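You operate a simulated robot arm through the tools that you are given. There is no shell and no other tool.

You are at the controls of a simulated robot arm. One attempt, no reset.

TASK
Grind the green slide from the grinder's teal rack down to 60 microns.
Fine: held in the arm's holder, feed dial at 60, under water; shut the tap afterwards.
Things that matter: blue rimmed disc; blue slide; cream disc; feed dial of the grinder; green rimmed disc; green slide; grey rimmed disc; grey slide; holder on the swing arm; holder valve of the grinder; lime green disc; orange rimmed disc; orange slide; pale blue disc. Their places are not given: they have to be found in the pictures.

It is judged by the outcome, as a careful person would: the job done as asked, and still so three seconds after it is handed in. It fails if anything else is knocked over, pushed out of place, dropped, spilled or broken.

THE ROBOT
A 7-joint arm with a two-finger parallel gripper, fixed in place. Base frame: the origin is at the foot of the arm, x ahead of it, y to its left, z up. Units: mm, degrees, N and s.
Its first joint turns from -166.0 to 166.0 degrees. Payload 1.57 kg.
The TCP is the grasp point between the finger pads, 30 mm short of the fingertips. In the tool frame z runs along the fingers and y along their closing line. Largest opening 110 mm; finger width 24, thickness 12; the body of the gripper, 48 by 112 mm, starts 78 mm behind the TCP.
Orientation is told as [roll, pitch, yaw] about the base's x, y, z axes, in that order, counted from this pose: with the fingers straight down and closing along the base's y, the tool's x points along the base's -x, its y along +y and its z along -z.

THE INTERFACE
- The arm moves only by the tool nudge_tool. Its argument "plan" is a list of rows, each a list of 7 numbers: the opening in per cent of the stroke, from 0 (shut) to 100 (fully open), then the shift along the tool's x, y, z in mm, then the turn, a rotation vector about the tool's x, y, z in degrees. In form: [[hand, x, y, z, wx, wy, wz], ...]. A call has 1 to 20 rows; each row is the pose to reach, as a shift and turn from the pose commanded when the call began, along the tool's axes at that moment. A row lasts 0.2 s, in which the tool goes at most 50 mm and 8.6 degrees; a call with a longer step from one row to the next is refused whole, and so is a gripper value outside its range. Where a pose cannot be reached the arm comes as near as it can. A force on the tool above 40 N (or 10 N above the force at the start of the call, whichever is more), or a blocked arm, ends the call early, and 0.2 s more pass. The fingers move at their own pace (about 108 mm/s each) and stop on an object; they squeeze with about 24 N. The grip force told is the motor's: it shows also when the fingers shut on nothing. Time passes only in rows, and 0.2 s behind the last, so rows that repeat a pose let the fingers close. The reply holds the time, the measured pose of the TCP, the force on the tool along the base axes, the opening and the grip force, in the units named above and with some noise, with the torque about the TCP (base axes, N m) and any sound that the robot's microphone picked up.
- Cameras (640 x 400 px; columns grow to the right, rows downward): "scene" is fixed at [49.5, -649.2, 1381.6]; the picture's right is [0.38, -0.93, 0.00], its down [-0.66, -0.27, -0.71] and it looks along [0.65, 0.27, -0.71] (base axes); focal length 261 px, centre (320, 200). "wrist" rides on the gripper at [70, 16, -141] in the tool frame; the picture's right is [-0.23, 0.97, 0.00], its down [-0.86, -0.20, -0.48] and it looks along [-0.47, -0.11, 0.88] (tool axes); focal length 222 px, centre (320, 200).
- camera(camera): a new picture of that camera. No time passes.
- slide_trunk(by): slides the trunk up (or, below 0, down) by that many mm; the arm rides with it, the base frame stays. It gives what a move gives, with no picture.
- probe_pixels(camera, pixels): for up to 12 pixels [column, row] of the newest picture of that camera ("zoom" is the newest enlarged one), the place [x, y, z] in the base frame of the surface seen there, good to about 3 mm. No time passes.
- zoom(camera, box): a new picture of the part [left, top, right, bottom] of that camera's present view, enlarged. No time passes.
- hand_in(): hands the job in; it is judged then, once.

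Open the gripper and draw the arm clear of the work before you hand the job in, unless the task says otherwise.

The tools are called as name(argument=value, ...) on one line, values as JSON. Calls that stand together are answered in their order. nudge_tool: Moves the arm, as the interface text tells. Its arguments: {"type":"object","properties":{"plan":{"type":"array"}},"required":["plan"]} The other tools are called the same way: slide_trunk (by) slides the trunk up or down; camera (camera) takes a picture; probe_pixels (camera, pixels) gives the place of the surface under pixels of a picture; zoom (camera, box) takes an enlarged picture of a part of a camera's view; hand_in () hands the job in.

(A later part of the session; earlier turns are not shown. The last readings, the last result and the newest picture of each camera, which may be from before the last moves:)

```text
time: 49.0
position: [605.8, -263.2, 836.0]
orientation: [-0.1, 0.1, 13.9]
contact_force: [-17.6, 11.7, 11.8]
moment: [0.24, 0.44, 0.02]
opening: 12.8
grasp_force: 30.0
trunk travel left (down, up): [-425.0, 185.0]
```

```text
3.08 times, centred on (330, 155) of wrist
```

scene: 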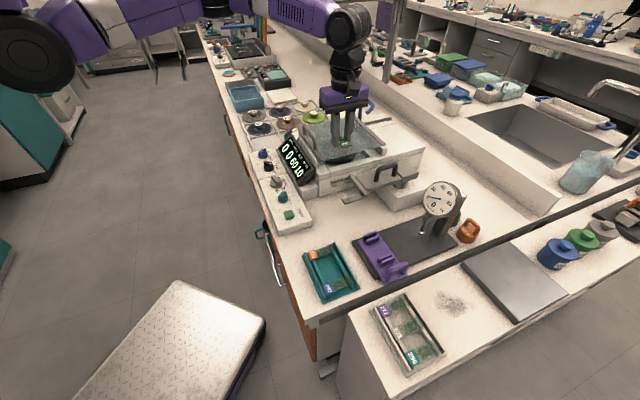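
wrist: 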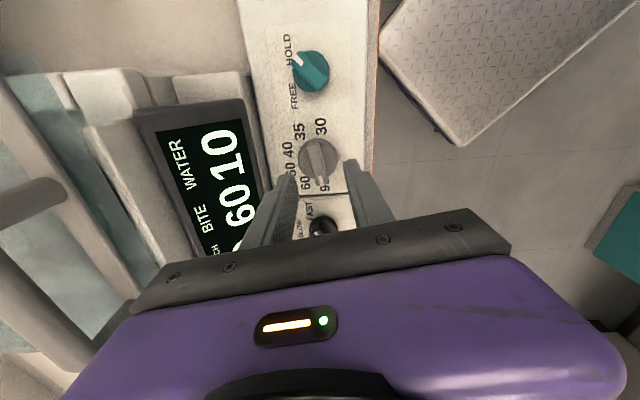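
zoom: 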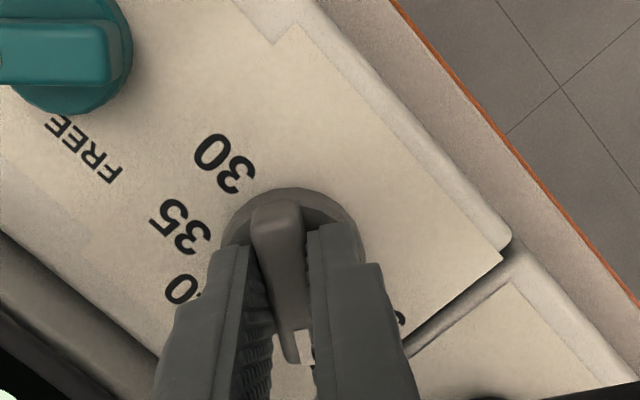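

I release the dial gently and rise to verify it points at 60.

nudge_tool(plan=[[8, 0, 0, 0, 0, 0, 0], [11, 0, 0, 0, 0, 0, 0], [13, 0, 0, 0, 0, 0, 0], [22, 0, 0, 0, 0, 0, 0], [36, 0, 0, 0, 0, 0, 0], [36, 0, 0, 0, 0, 0, 0], [36, 0, 0, -20, 0, 0, 0], [36, 0, 0, -60, 0, 0, 0], [36, 30, 0, -100, 0, 0, 0]])

camera(camera="wrist")

zoom(camera="wrist", box=[240, 100, 420, 230])

zoom(camera="scene", box=[255, 130, 335, 222])

```text
time: 51.0
position: [578.2, -271.4, 936.7]
orientation: [0.0, 0.0, 13.9]
contact_force: [0.9, 0.9, 0.5]
moment: [-0.03, 0.01, 0.0]
opening: 39.3
grasp_force: 0.0
trunk travel left (down, up): [-425.0, 185.0]
```

```text
taken
```

wrist: 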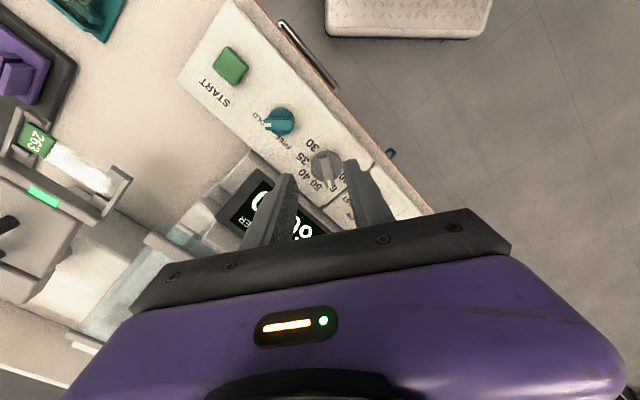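

```text
3.08 times, centred on (330, 165) of wrist
```

zoom: 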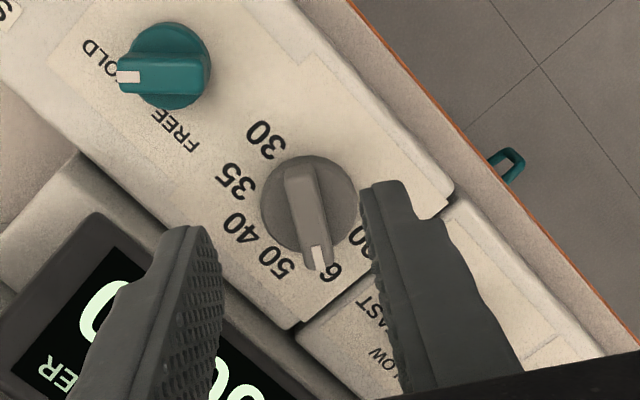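

```text
4.35 times, centred on (295, 176) of scene
```

zoom: 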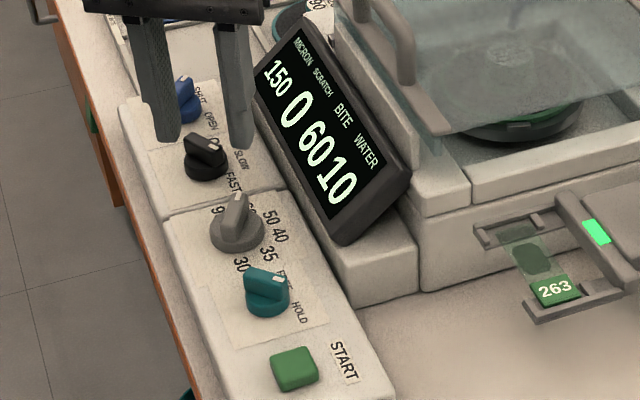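

The display now shows MICRON 150, and the dial mark points at 60. Next I go above the swing-arm handle (≈(645,-590)) with yaw −46° to inspect it for swinging.

nudge_tool(plan=[[60, 0, 0, -47, 0, 0, 0], [60, 0, 0, -94, 0, 0, 0], [60, 1.5, -41, -94, 0, 0, 7.5], [60, 3, -82, -94, 0, 0, 15], [60, 4.5, -122, -94, 0, 0, 22.5], [60, 6, -163, -94, 0, 0, 30], [60, 7.3, -204, -94, 0, 0, 37.5], [60, 8.8, -245, -94, 0, 0, 45], [60, 10.3, -286, -94, 0, 0, 52.5], [60, 11.7, -326.3, -94, 0, 0, 60], [60, 11.7, -326.3, -94, 0, 0, 60]])

camera(camera="wrist")

zoom(camera="wrist", box=[180, 60, 460, 240])

camera(camera="scene")

```text
time: 53.4
position: [645.7, -589.7, 1031.7]
orientation: [0.0, 0.0, -46.1]
contact_force: [0.1, 0.6, 0.6]
moment: [0.03, -0.02, 0.02]
opening: 66.3
grasp_force: 0.1
trunk travel left (down, up): [-425.0, 185.0]
```

```text
taken
```

wrist: 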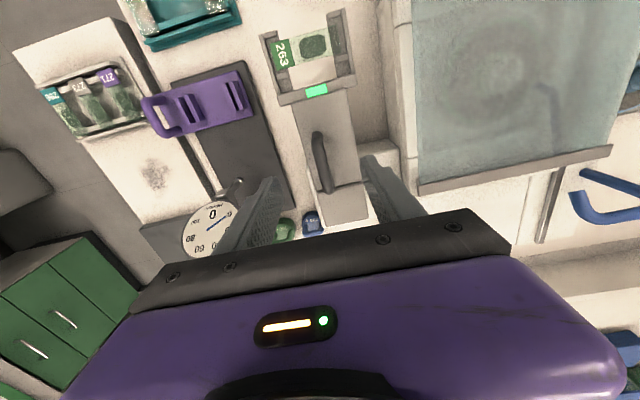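

```text
2.22 times, centred on (320, 150) of wrist
```

zoom: 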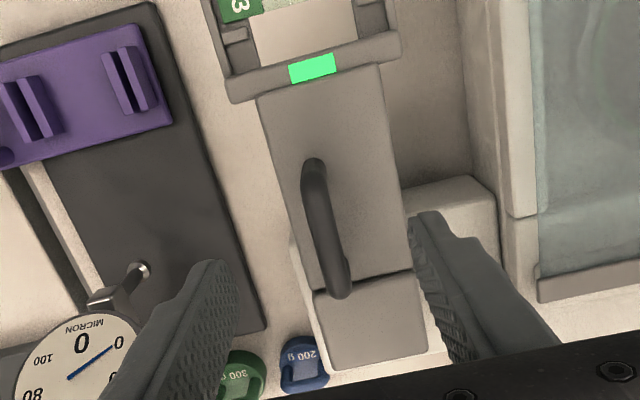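

```text
taken
```

scene: 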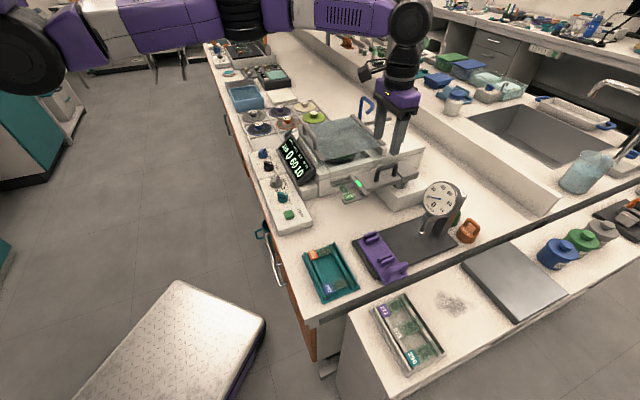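

The handle bar runs along the beam, centred near (656,-602), top z≈926. I position over its middle and descend so the open fingers straddle it.

nudge_tool(plan=[[45, -16, 0, 0, 0, 0, 0], [36, -16, 0, 40, 0, 0, 0], [36, -16, 0, 60, 0, 0, 0], [36, -16, 0, 60, 0, 0, 0]])

camera(camera="wrist")

zoom(camera="wrist", box=[240, 100, 400, 230])

```text
time: 54.4
position: [658.3, -602.0, 970.7]
orientation: [0.0, 0.0, -46.1]
contact_force: [-0.3, 0.8, -0.8]
moment: [0.01, 0.0, -0.01]
opening: 39.8
grasp_force: 0.0
trunk travel left (down, up): [-425.0, 185.0]
```

```text
taken
```

wrist: 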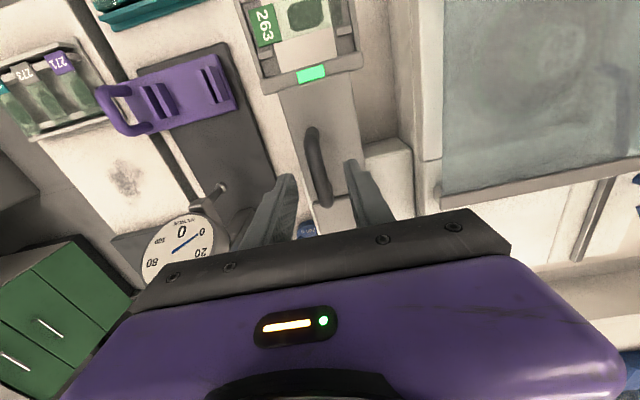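

```text
3.08 times, centred on (320, 165) of wrist
```

zoom: 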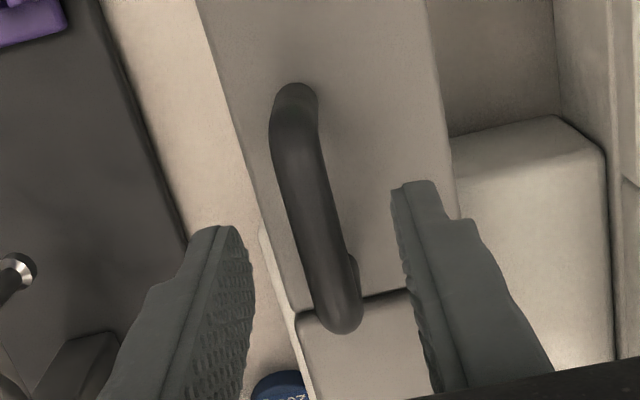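

Bar is centred within 1–2 mm and tilted ~2.7°. I adjust, descend around the bar, and narrow the fingers.

nudge_tool(plan=[[36, -2, -1, 10, 0, 0, 2.7], [36, -2, -1, 25, 0, 0, 2.7], [36, -2, -1, 35, 0, 0, 2.7], [24, -2, -1, 35, 0, 0, 2.7], [20, -2, -1, 35, 0, 0, 2.7], [20, -2, -1, 35, 0, 0, 2.7]])

camera(camera="wrist")

zoom(camera="wrist", box=[240, 100, 400, 230])

zoom(camera="scene", box=[300, 100, 460, 220])

```text
time: 55.8
position: [658.3, -604.5, 934.3]
orientation: [0.0, 0.1, -48.7]
contact_force: [0.7, 0.6, -0.3]
moment: [0.02, 0.0, -0.02]
opening: 21.9
grasp_force: 0.0
trunk travel left (down, up): [-425.0, 185.0]
```

```text
taken
```

wrist: 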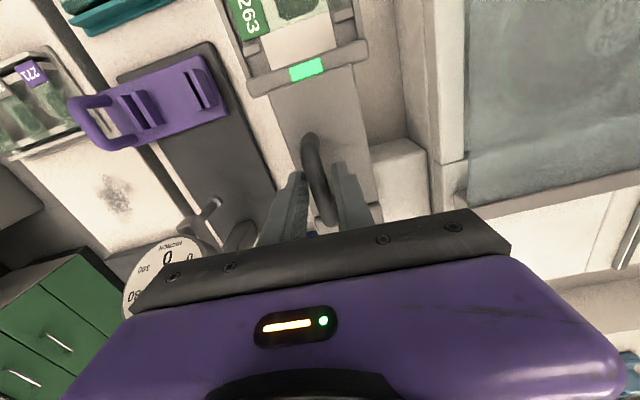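

```text
3.08 times, centred on (320, 165) of wrist
```

zoom: 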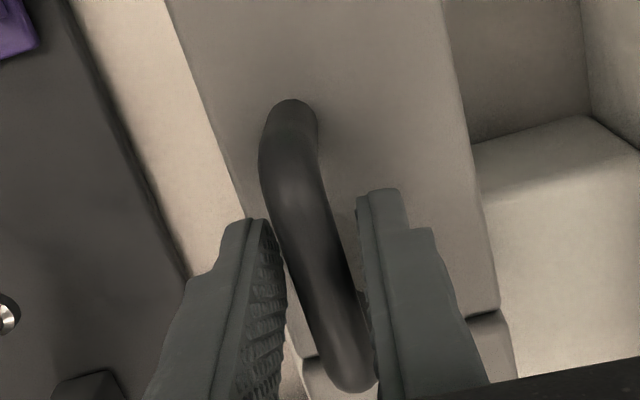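

```text
3.33 times, centred on (380, 160) of scene
```

zoom: 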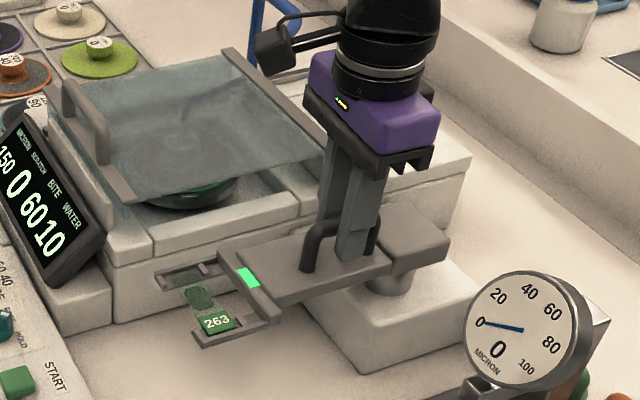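

I probe the grinder's near wall heights to be sure the holder can swing over it.

probe_pixels(camera="zoom", pixels=[[230, 215], [290, 200], [125, 225], [170, 235], [200, 205], [240, 180], [330, 160], [430, 170], [400, 230], [395, 285], [270, 262], [290, 275]])

zoom(camera="scene", box=[310, 130, 400, 190])

```text
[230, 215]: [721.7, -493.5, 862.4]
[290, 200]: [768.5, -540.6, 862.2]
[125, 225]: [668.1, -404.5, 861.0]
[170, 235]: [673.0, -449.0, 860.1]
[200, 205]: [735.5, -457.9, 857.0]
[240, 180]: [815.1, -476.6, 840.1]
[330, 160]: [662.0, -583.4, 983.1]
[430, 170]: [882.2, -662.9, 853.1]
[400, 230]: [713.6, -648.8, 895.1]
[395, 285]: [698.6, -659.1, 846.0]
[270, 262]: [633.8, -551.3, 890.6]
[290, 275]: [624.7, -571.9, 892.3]
```

```text
6.67 times, centred on (355, 160) of scene
```

zoom: 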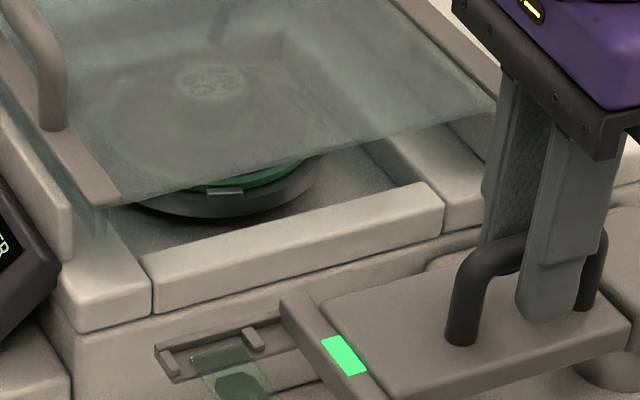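

Wall top is z≈862 while the holder's underside is ≈867, so it can pass over. I begin swinging the arm clockwise about its pivot (≈(705,-656)), first 20° slowly.

nudge_tool(plan=[[20, 0, 3.1, 0, 0, 0, 2.5], [20, -0.1, 6.2, 0, 0, 0, 5], [20, -0.4, 9.3, 0, 0, 0, 7.5], [20, -0.8, 12.4, 0, 0, 0, 10], [20, -1.4, 15.4, 0, 0, 0, 12.5], [20, -2, 18.5, 0, 0, 0, 15], [20, -2.8, 21.5, 0, 0, 0, 17.5], [20, -3.7, 24.4, 0, 0, 0, 20], [20, -3.7, 24.4, 0, 0, 0, 20]])

camera(camera="wrist")

zoom(camera="scene", box=[310, 110, 430, 200])

```text
time: 57.8
position: [678.8, -592.9, 934.8]
orientation: [0.0, 0.1, -68.7]
contact_force: [-0.3, -0.9, 0.0]
moment: [0.01, -0.01, 0.02]
opening: 22.4
grasp_force: 0.0
trunk travel left (down, up): [-425.0, 185.0]
```

```text
taken
```

wrist: 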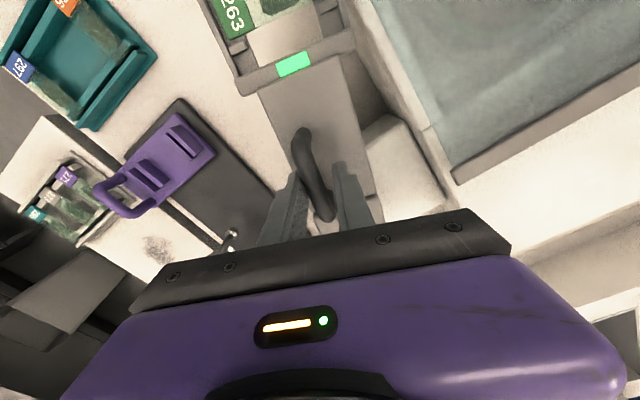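

```text
4.44 times, centred on (370, 155) of scene
```

zoom: 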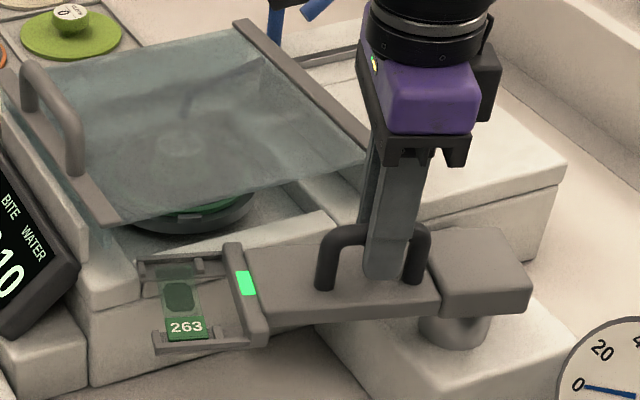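

The arm swings smoothly without resistance. I continue another 20° with the same relative motion.

nudge_tool(plan=[[20, 0, 3.1, 0, 0, 0, 2.5], [20, -0.1, 6.2, 0, 0, 0, 5], [20, -0.4, 9.3, 0, 0, 0, 7.5], [20, -0.8, 12.4, 0, 0, 0, 10], [20, -1.4, 15.4, 0, 0, 0, 12.5], [20, -2, 18.5, 0, 0, 0, 15], [20, -2.8, 21.5, 0, 0, 0, 17.5], [20, -3.7, 24.4, 0, 0, 0, 20], [20, -3.7, 24.4, 0, 0, 0, 20]])

camera(camera="wrist")

zoom(camera="scene", box=[310, 110, 430, 200])

```text
time: 59.8
position: [683.0, -566.6, 921.4]
orientation: [0.1, 0.0, -76.1]
contact_force: [-0.2, 0.3, 0.6]
moment: [0.02, 0.03, -0.01]
opening: 22.0
grasp_force: 0.0
out of reach, approached as far as the arm can: row 2, 3, 4, 5, 6, 7, 8, 9
trunk travel left (down, up): [-425.0, 185.0]
```

```text
taken
```

wrist: 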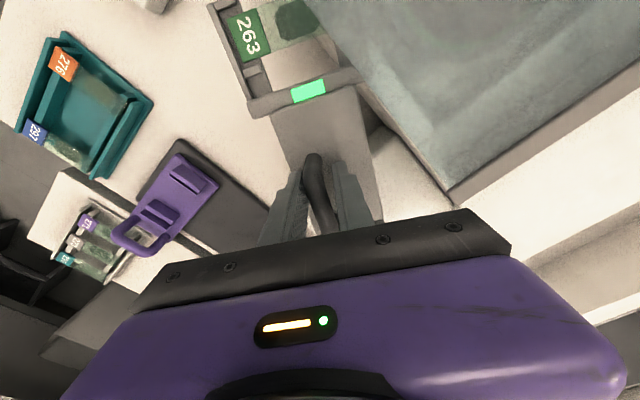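

```text
4.44 times, centred on (370, 155) of scene
```

zoom: 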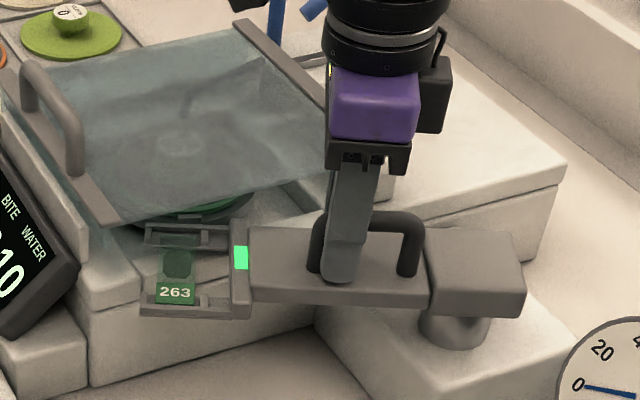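

The arm ran out of reach partway (now at (683,-567,921)), the holder having swung about 35°. I raise the tool clear of the handle and then see how to improve reach.

nudge_tool(plan=[[20, 0, 0, -10, 0, 0, 0], [36, 0, 0, -20, 0, 0, 0], [36, 0, 0, -40, 0, 0, 0], [36, 0, 0, -70, 0, 0, 0]])

camera(camera="scene")

```text
time: 60.8
position: [681.9, -566.1, 991.9]
orientation: [0.0, 0.0, -76.1]
contact_force: [0.5, 0.2, -0.8]
moment: [0.0, 0.0, 0.0]
opening: 39.4
grasp_force: 0.0
trunk travel left (down, up): [-425.0, 185.0]
```

```text
taken
```

scene: 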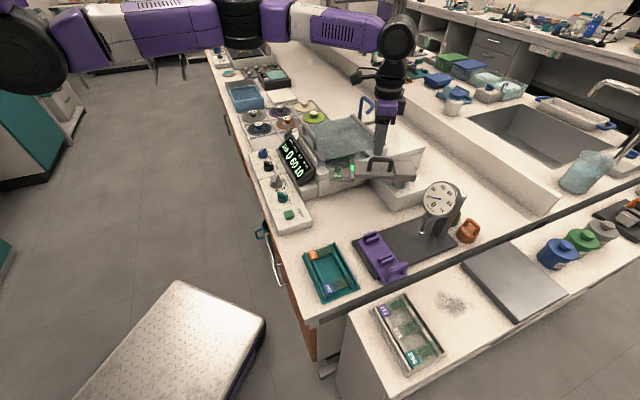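

The reached pose became the new command. I test in free air whether yaw or distance is the limit: first rotate yaw by −12° here.

nudge_tool(plan=[[36, 0, 0, 0, 0, 0, 6], [36, 0, 0, 0, 0, 0, 12], [36, 0, 0, 0, 0, 0, 20]])

```text
time: 61.6
position: [682.1, -565.7, 991.9]
orientation: [-0.1, 0.0, -76.3]
contact_force: [-0.4, 0.7, -0.3]
moment: [0.0, -0.01, 0.0]
opening: 39.5
grasp_force: 0.1
out of reach, approached as far as the arm can: row 1, 2, 3
trunk travel left (down, up): [-425.0, 185.0]
```

Yaw −76° is the limit here, so I'll push the handle with a wider straddle at fixed yaw instead. I look at where the handle is now.

camera(camera="wrist")

zoom(camera="wrist", box=[180, 40, 440, 240])

probe_pixels(camera="wrist", pixels=[[310, 160], [322, 200], [308, 110], [300, 75], [316, 180], [345, 95], [260, 120], [380, 190], [345, 200], [330, 60]])

```text
taken
```

wrist: 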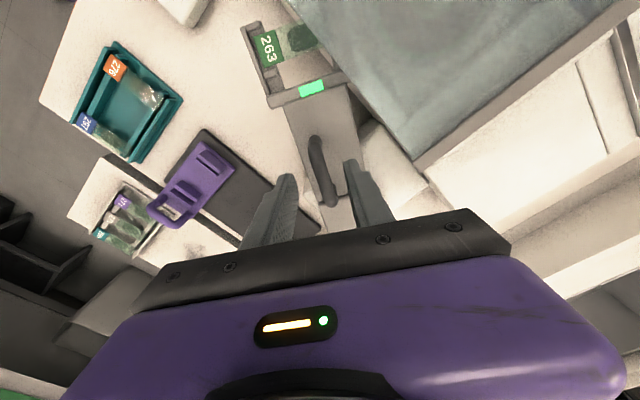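

```text
2.00 times, centred on (310, 140) of wrist
```

zoom: 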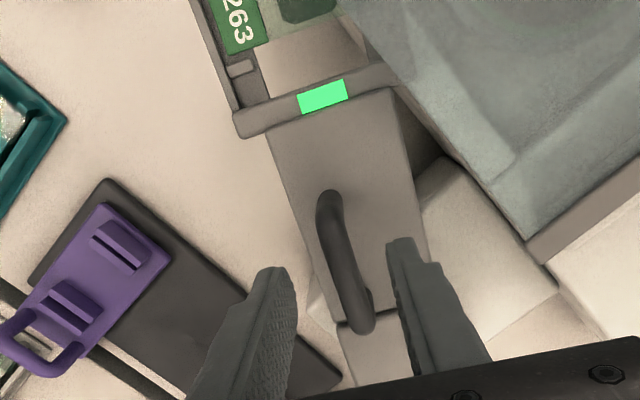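

```text
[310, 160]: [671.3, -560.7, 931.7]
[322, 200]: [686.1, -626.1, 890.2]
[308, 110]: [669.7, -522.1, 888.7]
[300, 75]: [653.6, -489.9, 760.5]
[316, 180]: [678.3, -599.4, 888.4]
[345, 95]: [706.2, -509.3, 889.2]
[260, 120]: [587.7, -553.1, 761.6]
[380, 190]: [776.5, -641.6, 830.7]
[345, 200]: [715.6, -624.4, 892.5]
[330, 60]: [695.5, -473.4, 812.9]
```

The beam edges give the arm direction ≈107° (from ≈134.5°), pivot ≈(720,-649), and the disc line lies at ≈76°. I test in free air whether (732,-567) with yaw −60° is reachable.

nudge_tool(plan=[[45, -4, 16, 0, 0, 0, -5], [45, -8, 32, 0, 0, 0, -10], [45, -12.6, 47.9, 0, 0, 0, -16], [45, -12.6, 47.9, 0, 0, 0, -16]])

camera(camera="wrist")

zoom(camera="wrist", box=[180, 0, 460, 200])

```text
time: 62.6
position: [732.1, -566.7, 992.2]
orientation: [0.0, 0.0, -60.0]
contact_force: [0.6, -0.3, -0.6]
moment: [0.0, -0.01, 0.0]
opening: 49.5
grasp_force: 0.1
trunk travel left (down, up): [-425.0, 185.0]
```

```text
taken
```

wrist: 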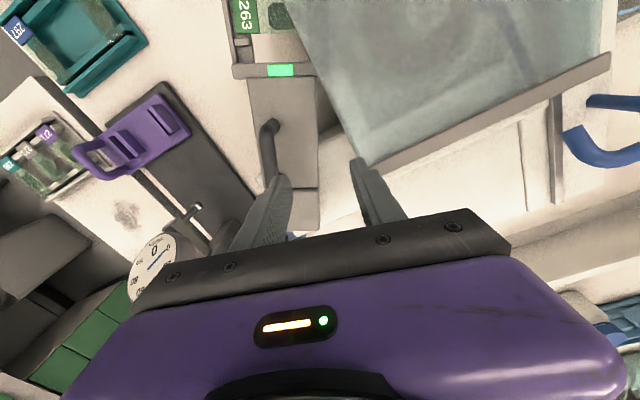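

```text
2.00 times, centred on (320, 100) of wrist
```

zoom: 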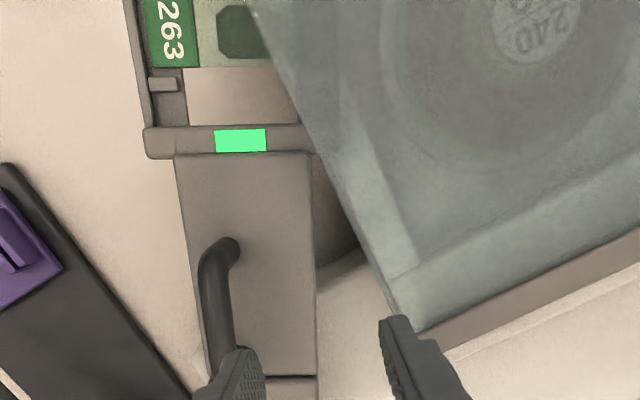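

(732,-567) is reachable, but the right finger would come near the cover's corner. Instead I'll push the handle bar from its left with closed fingers at yaw 0; I move to the left side of the bar first.

nudge_tool(plan=[[30, 3, -10, 0, 0, 0, -7.5], [10, 6, -20, 0, 0, 0, -15], [0, 9, -30, 0, 0, 0, -22.5], [0, 12, -40, 0, 0, 0, -30], [0, 15, -50, 0, 0, 0, -37.5], [0, 18, -60, 0, 0, 0, -45], [0, 21, -70, 0, 0, 0, -52.5], [0, 22.5, -77, 0, 0, 0, -60], [0, 22.5, -77, 0, 0, 0, -60]])

camera(camera="wrist")

zoom(camera="wrist", box=[220, 80, 460, 240])

zoom(camera="scene", box=[310, 110, 430, 200])

```text
time: 64.6
position: [653.4, -586.7, 991.4]
orientation: [0.0, 0.0, -0.2]
contact_force: [-0.4, 0.5, -0.3]
moment: [0.02, 0.01, 0.04]
opening: 0.0
grasp_force: 21.6
trunk travel left (down, up): [-425.0, 185.0]
```

```text
taken
```

wrist: 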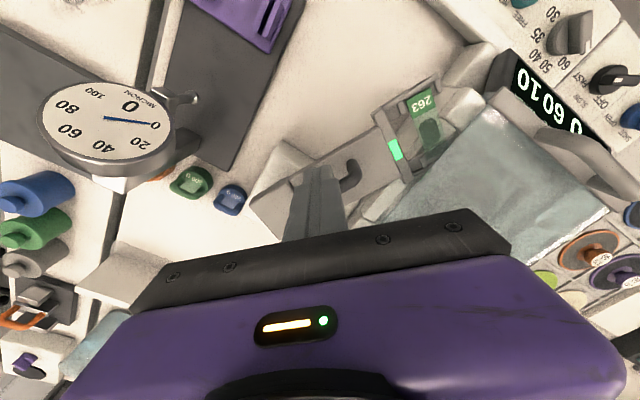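

```text
2.50 times, centred on (340, 160) of wrist
```

zoom: 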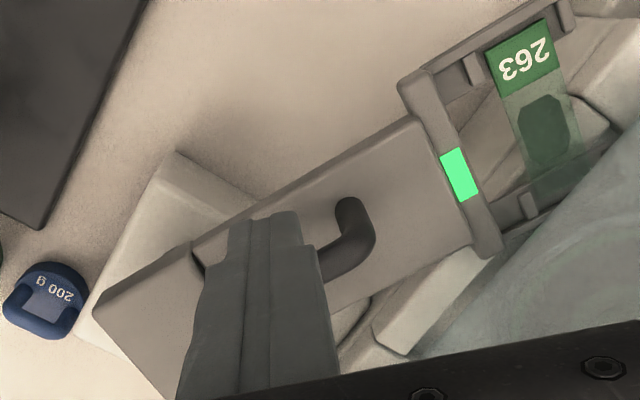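

```text
4.44 times, centred on (370, 155) of scene
```

zoom: 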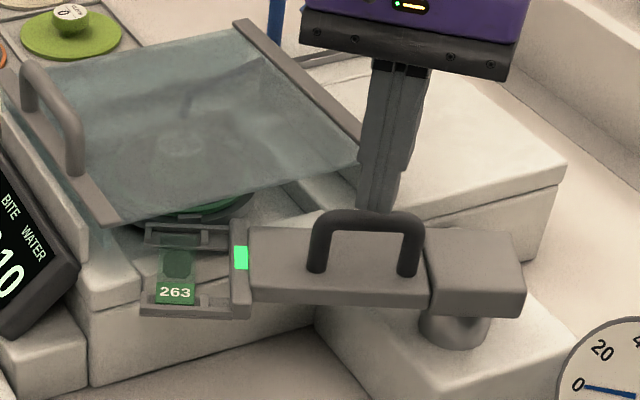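

The closed fingers are ~13 mm left of the bar. I descend to z≈935 beside it.

nudge_tool(plan=[[0, 0, 0, 20, 0, 0, 0], [0, 0, 0, 40, 0, 0, 0], [0, 0, 0, 55, 0, 0, 0], [0, 0, 0, 55, 0, 0, 0]])

zoom(camera="wrist", box=[220, 80, 460, 240])

zoom(camera="scene", box=[310, 110, 430, 200])

```text
time: 65.6
position: [654.9, -588.1, 936.0]
orientation: [0.0, 0.0, -0.1]
contact_force: [0.9, 0.1, -1.2]
moment: [0.0, -0.04, 0.01]
opening: 0.0
grasp_force: 21.4
trunk travel left (down, up): [-425.0, 185.0]
```

```text
2.50 times, centred on (340, 160) of wrist
```

zoom: 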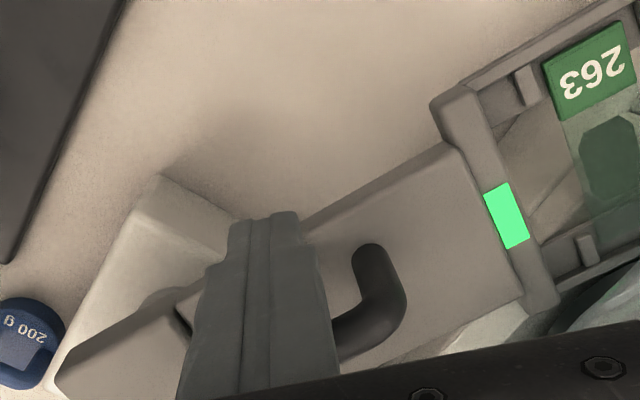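

```text
4.44 times, centred on (370, 155) of scene
```

zoom: 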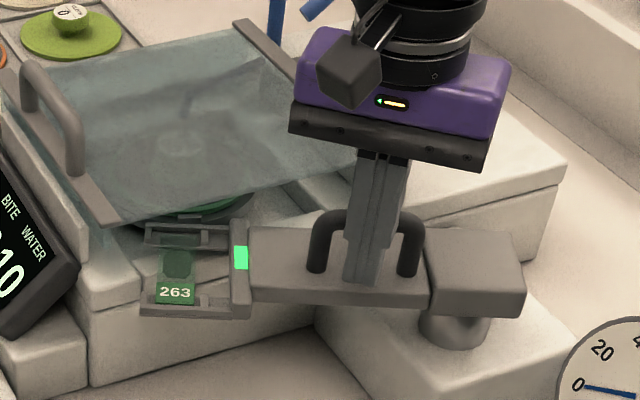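

The fingers are on the near side of the bar. I push it onward toward +x along the arc to about arm angle 87°, watching force.

nudge_tool(plan=[[0, -7, 2, 0, 0, 0, 0], [0, -13.9, 4.2, 0, 0, 0, 0], [0, -18, 7, 0, 0, 0, 0], [0, -22, 9.5, 0, 0, 0, 0], [0, -25.7, 11.9, 0, 0, 0, 0], [0, -30, 13.8, 0, 0, 0, 0], [0, -34, 15.4, 0, 0, 0, 0], [0, -37.5, 16.9, 0, 0, 0, 0], [0, -40.8, 18.1, 0, 0, 0, 0], [0, -40.8, 18.1, 0, 0, 0, 0]])

camera(camera="wrist")

zoom(camera="wrist", box=[260, 40, 500, 220])

zoom(camera="scene", box=[310, 110, 430, 200])

```text
time: 67.8
position: [695.6, -568.6, 936.2]
orientation: [0.0, 0.0, -0.3]
contact_force: [0.4, 0.0, -0.9]
moment: [-0.01, -0.01, -0.01]
opening: 0.1
grasp_force: 21.3
trunk travel left (down, up): [-425.0, 185.0]
```

```text
taken
```

wrist: 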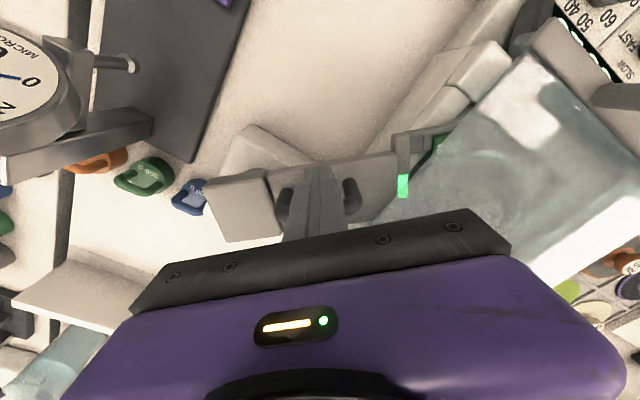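

```text
2.22 times, centred on (380, 130) of wrist
```

zoom: 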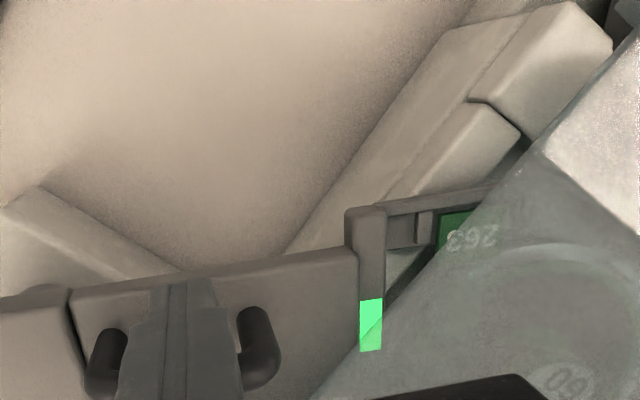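

```text
4.44 times, centred on (370, 155) of scene
```

zoom: 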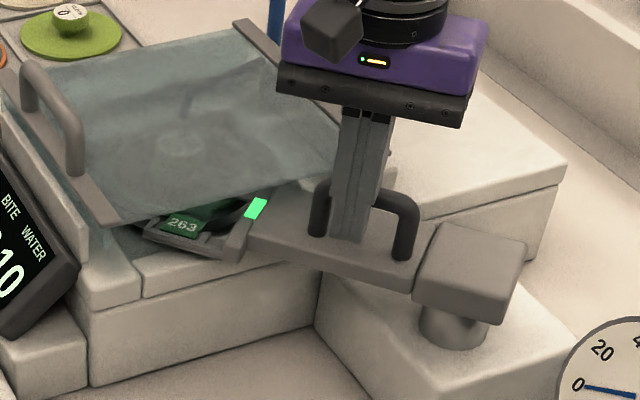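

The arm is at ≈86° and the holder slides under the cover with no contact force. I push the last ~10° in small steps.

nudge_tool(plan=[[0, -3, 0.8, 0, 0, 0, 0], [0, -6, 1.5, 0, 0, 0, 0], [0, -9, 2.2, 0, 0, 0, 0], [0, -12, 2.6, 0, 0, 0, 0], [0, -12, 2.6, 0, 0, 0, 0]])

camera(camera="wrist")

zoom(camera="scene", box=[310, 110, 400, 180])

zoom(camera="scene", box=[250, 130, 330, 180])

```text
time: 69.0
position: [706.2, -565.7, 937.0]
orientation: [-0.1, 0.0, -0.2]
contact_force: [0.9, -1.1, -0.8]
moment: [-0.02, 0.01, 0.0]
opening: 0.0
grasp_force: 21.4
trunk travel left (down, up): [-425.0, 185.0]
```

```text
taken
```

wrist: 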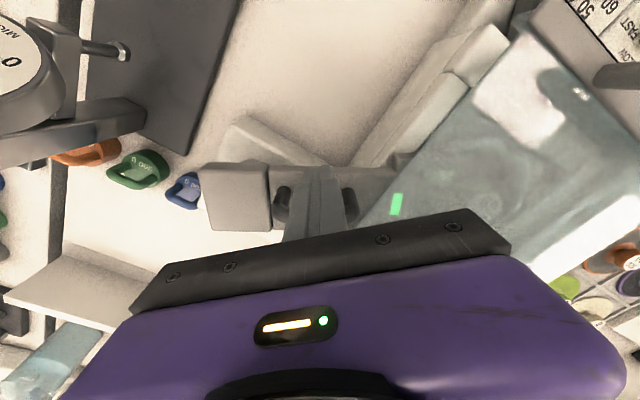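

```text
5.71 times, centred on (355, 145) of scene
```

zoom: 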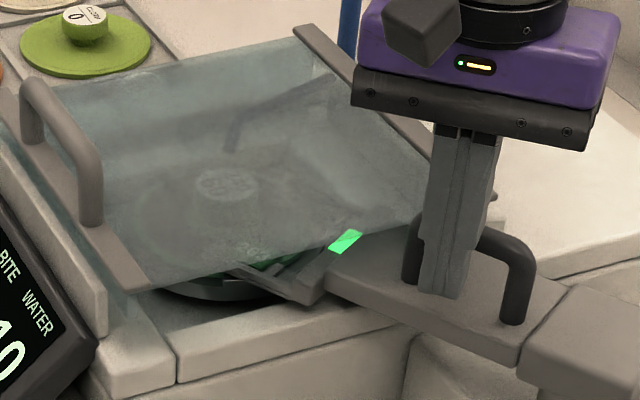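

```text
8.00 times, centred on (290, 155) of scene
```

zoom: 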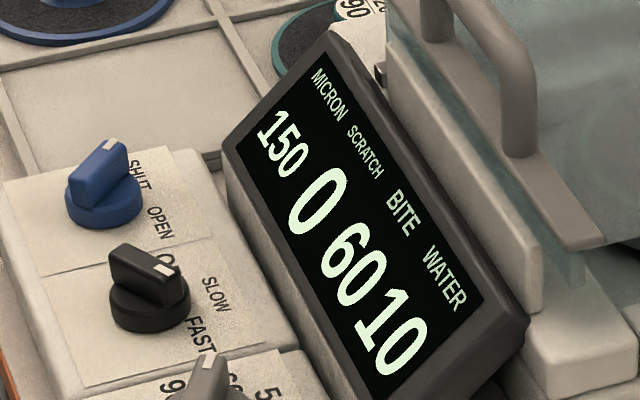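

No resistance; the light's position puts the arm at ≈75°, right on the pivot–disc line. I back off the handle, rise, and look down through the cover to verify the slide is over the disc.

nudge_tool(plan=[[0, 8, -1, 0, 0, 0, 0], [0, 8, -1, -30, 0, 0, 0], [0, 8, -1, -70, 0, 0, 6], [0, 0, 15, -110, 0, 0, 14], [0, -10, 35, -145, 0, 0, 22], [0, -18, 50, -164, 0, 0, 30], [0, -24, 62, -164, 0, 0, 38], [0, -28, 74, -164, 0, 0, 46], [0, -28, 74, -164, 0, 0, 46]])

camera(camera="wrist")

zoom(camera="wrist", box=[220, 20, 460, 190])

zoom(camera="scene", box=[310, 110, 420, 190])

```text
time: 71.0
position: [735.7, -492.7, 1101.4]
orientation: [0.0, 0.0, -46.3]
contact_force: [-0.9, 0.1, -0.5]
moment: [0.0, 0.01, 0.02]
opening: 0.0
grasp_force: 21.1
trunk travel left (down, up): [-425.0, 185.0]
```

```text
taken
```

wrist: 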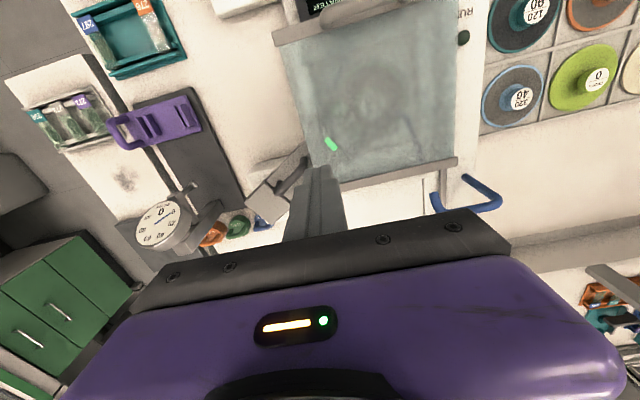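

```text
2.35 times, centred on (340, 105) of wrist
```

zoom: 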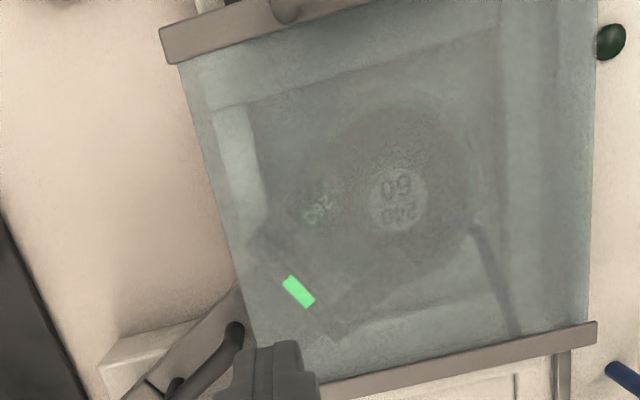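

```text
5.00 times, centred on (365, 150) of scene
```

zoom: 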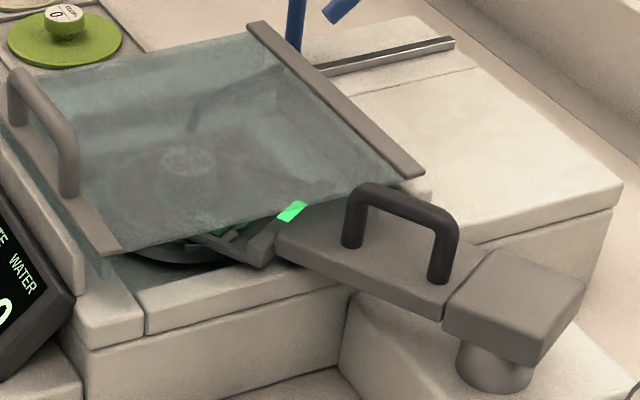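

Through the glass I see the 240/60 disc label and the slide's "263" label; the chip computes to ≈41 mm from the disc centre, well on the abrasive ring. Now I go to the blue tap knob at ≈(727,-140).

nudge_tool(plan=[[20, 32, 30, 0, 0, 0, -5.7], [36, 64.5, 59.6, 0, 0, 0, -11.5], [36, 96.8, 89.4, 0, 0, 0, -17.2], [36, 129, 119.2, 0, 0, 0, -23], [36, 161.4, 149, 0, 0, 0, -28.7], [36, 193.6, 178.8, 0, 0, 0, -34.5], [36, 226, 208.6, 0, 0, 0, -40.2], [36, 258.2, 238.4, 0, 0, 0, -46], [36, 258.2, 238.4, 45, 0, 0, -46], [36, 258.2, 238.4, 90, 0, 0, -46], [36, 258.2, 238.4, 135, 0, 0, -46], [36, 258.2, 238.4, 180, 0, 0, -46], [36, 258.2, 238.4, 210, 0, 0, -46], [36, 258.2, 238.4, 210, 0, 0, -46]])

camera(camera="wrist")

zoom(camera="wrist", box=[250, 90, 390, 220])

```text
time: 74.0
position: [729.2, -140.6, 888.9]
orientation: [-0.1, 0.0, -0.2]
contact_force: [0.1, -0.4, -0.1]
moment: [0.02, -0.03, -0.04]
opening: 39.5
grasp_force: 0.1
trunk travel left (down, up): [-425.0, 185.0]
```

```text
taken
```

wrist: 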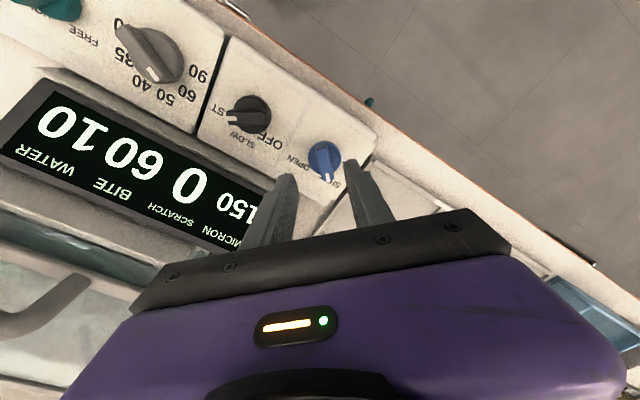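

```text
3.08 times, centred on (320, 155) of wrist
```

zoom: 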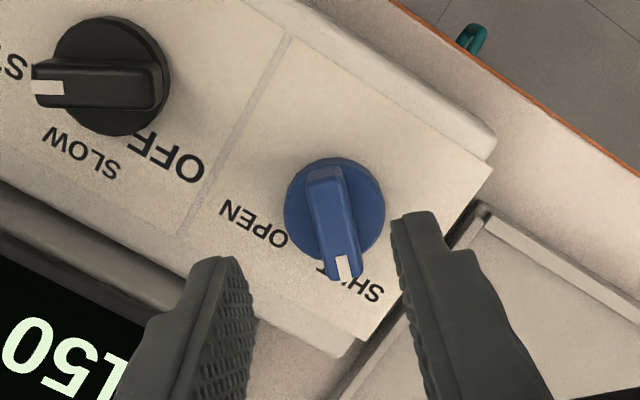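

Tap bar centre is at tool offset (−3.5, 3.4), bar at −3°. Before gripping I test in the air how far I can turn clockwise here.

nudge_tool(plan=[[36, -3.5, 3.4, 0, 0, 0, 8], [36, -3.5, 3.4, 0, 0, 0, 16], [36, -3.5, 3.4, 0, 0, 0, 24], [36, -3.5, 3.4, 0, 0, 0, 32], [36, -3.5, 3.4, 0, 0, 0, 40], [36, -3.5, 3.4, 0, 0, 0, 48], [36, -3.5, 3.4, 0, 0, 0, 56], [36, -3.5, 3.4, 0, 0, 0, 64], [36, -3.5, 3.4, 0, 0, 0, 72], [36, -3.5, 3.4, 0, 0, 0, 80], [36, -3.5, 3.4, 0, 0, 0, 88], [36, -3.5, 3.4, 0, 0, 0, 94], [36, -3.5, 3.4, 0, 0, 0, 94]])

```text
time: 76.8
position: [732.8, -137.7, 890.4]
orientation: [0.2, -0.1, -75.8]
contact_force: [0.7, -0.5, -0.4]
moment: [0.0, 0.0, 0.0]
opening: 39.6
grasp_force: 0.0
out of reach, approached as far as the arm can: row 10, 11, 12, 13
trunk travel left (down, up): [-425.0, 185.0]
```

Clockwise limit here is ≈ −76°. An end-to-end grip on the bar (yaw 87°→0°) might do the full turn in one go, so I test whether yaw +87° is reachable here.

nudge_tool(plan=[[45, 0, 0, -10, 0, 0, -8.2], [50, 0, 0, -10, 0, 0, -16.4], [50, 0, 0, -10, 0, 0, -24.6], [50, 0, 0, -10, 0, 0, -32.8], [50, 0, 0, -10, 0, 0, -41], [50, 0, 0, -10, 0, 0, -49.2], [50, 0, 0, -10, 0, 0, -57.4], [50, 0, 0, -10, 0, 0, -65.6], [50, 0, 0, -10, 0, 0, -73.8], [50, 0, 0, -10, 0, 0, -82], [50, 0, 0, -10, 0, 0, -90.2], [50, 0, 0, -10, 0, 0, -98.4], [50, 0, 0, -10, 0, 0, -106.6], [50, 0, 0, -10, 0, 0, -114.8], [50, 0, 0, -10, 0, 0, -123], [50, 0, 0, -10, 0, 0, -131.2], [50, 0, 0, -10, 0, 0, -139.4], [50, 0, 0, -10, 0, 0, -147.6], [50, 0, 0, -10, 0, 0, -155.8], [50, 0, 0, -10, 0, 0, -163]])

camera(camera="wrist")

zoom(camera="wrist", box=[250, 90, 390, 220])

```text
time: 81.0
position: [732.7, -137.1, 900.7]
orientation: [-0.1, 0.0, 87.4]
contact_force: [-1.0, -1.3, -0.6]
moment: [0.0, 0.01, 0.01]
opening: 55.0
grasp_force: 0.0
trunk travel left (down, up): [-425.0, 185.0]
```

```text
taken
```

wrist: 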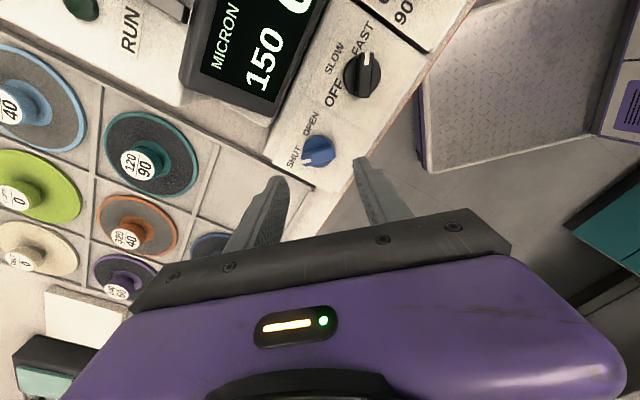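

```text
3.08 times, centred on (320, 155) of wrist
```

zoom: 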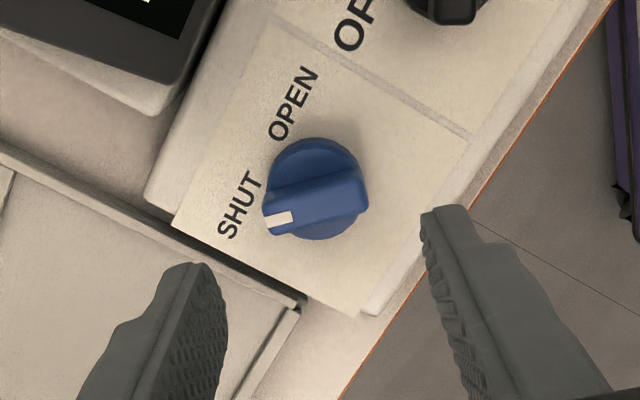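

Yaw +87° is reachable, so one end-to-end grip can do the whole quarter turn. I descend over the tap with fingers off both bar ends.

nudge_tool(plan=[[50, 1, -1.3, 15, 0, 0, 0], [50, 1, -1.3, 35, 0, 0, 0], [50, 1, -1.3, 55, 0, 0, 0], [50, 1, -1.3, 64, 0, 0, 0], [50, 1, -1.3, 64, 0, 0, 0]])

camera(camera="wrist")

zoom(camera="wrist", box=[250, 90, 390, 220])

```text
time: 82.2
position: [733.2, -137.9, 837.6]
orientation: [0.0, 0.1, 87.4]
contact_force: [-0.7, 0.5, 0.5]
moment: [-0.01, 0.01, 0.02]
opening: 55.0
grasp_force: 0.1
trunk travel left (down, up): [-425.0, 185.0]
```

```text
taken
```

wrist: 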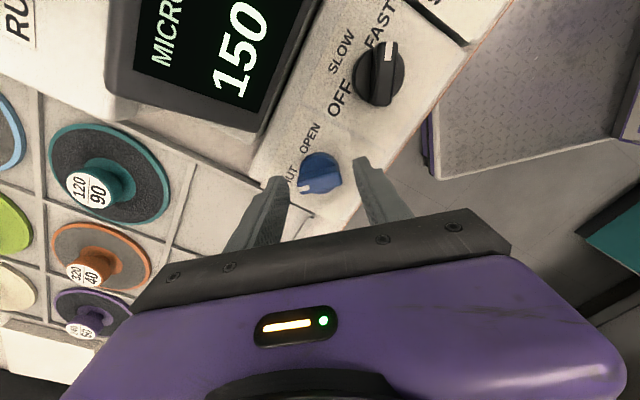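

```text
3.08 times, centred on (320, 155) of wrist
```

zoom: 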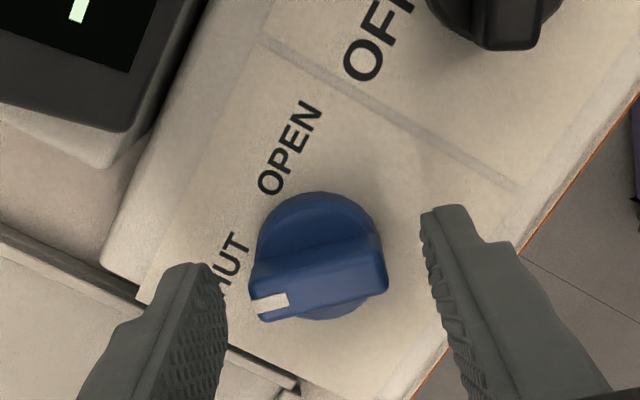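

Bar is centred between the fingers. I close on its ends.

nudge_tool(plan=[[42, 0, -0.9, 0, 0, 0, 0], [36, 0, -0.9, 0, 0, 0, 0], [33, 0, -0.9, 0, 0, 0, 0], [30, 0, -0.9, 0, 0, 0, 0], [20, 0, -0.9, 0, 0, 0, 0], [0, 0, -0.9, 0, 0, 0, 0], [0, 0, -0.9, 0, 0, 0, 0]])

zoom(camera="wrist", box=[250, 90, 390, 220])

```text
time: 83.8
position: [734.0, -139.2, 837.4]
orientation: [-0.1, 0.0, 87.3]
contact_force: [1.1, -0.6, -0.9]
moment: [-0.03, -0.02, -0.02]
opening: 36.3
grasp_force: 43.5
trunk travel left (down, up): [-425.0, 185.0]
```

```text
3.08 times, centred on (320, 155) of wrist
```

zoom: 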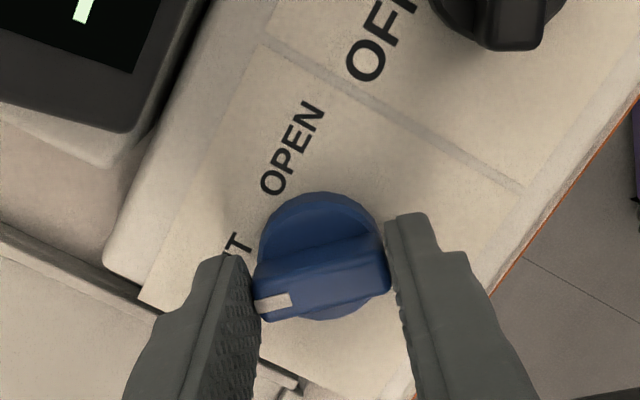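

Held end to end (36.3 mm) with no side load. I now turn the tap clockwise 88° to OPEN.

nudge_tool(plan=[[0, 0, 0, 0, 0, 0, 5], [0, 0, 0, 0, 0, 0, 13], [0, 0, 0, 0, 0, 0, 21], [0, 0, 0, 0, 0, 0, 29], [0, 0, 0, 0, 0, 0, 37], [0, 0, 0, 0, 0, 0, 45], [0, 0, 0, 0, 0, 0, 53], [0, 0, 0, 0, 0, 0, 61], [0, 0, 0, 0, 0, 0, 69], [0, 0, 0, 0, 0, 0, 77], [0, 0, 0, 0, 0, 0, 84], [0, 0, 0, 0, 0, 0, 88]])

camera(camera="wrist")

camera(camera="scene")

zoom(camera="scene", box=[245, 90, 405, 200])

```text
time: 86.4
position: [733.9, -137.3, 837.2]
orientation: [0.1, 0.0, -0.7]
contact_force: [-26.4, 18.2, 9.4]
moment: [0.02, 0.48, 0.57]
opening: 35.5
grasp_force: 42.6
trunk travel left (down, up): [-425.0, 185.0]
```

```text
taken
```

wrist: 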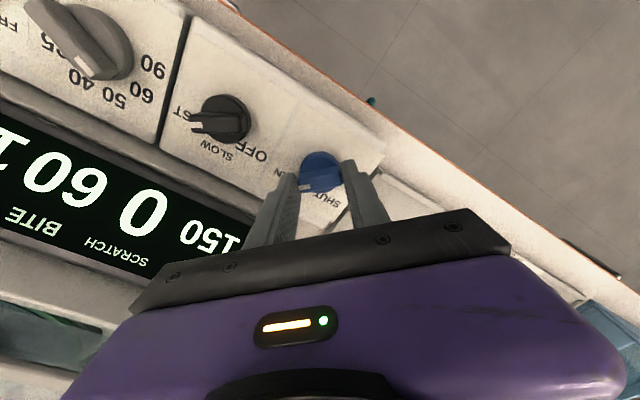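

```text
taken
```

scene: 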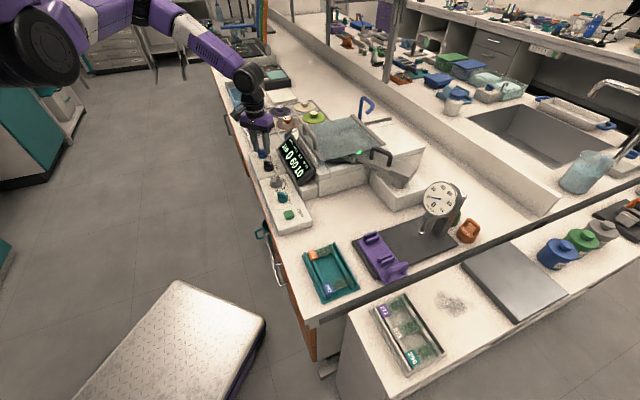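

```text
3.64 times, centred on (325, 145) of scene
```

zoom: 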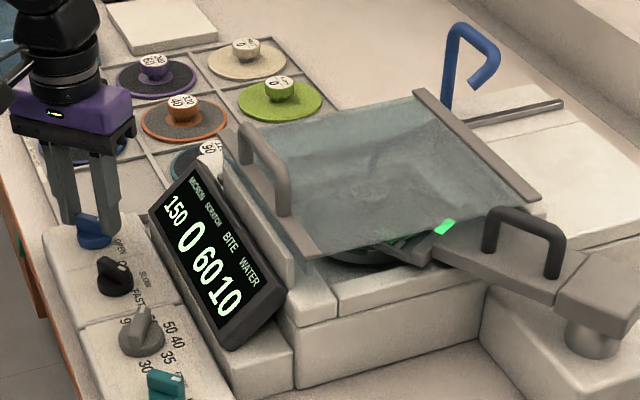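

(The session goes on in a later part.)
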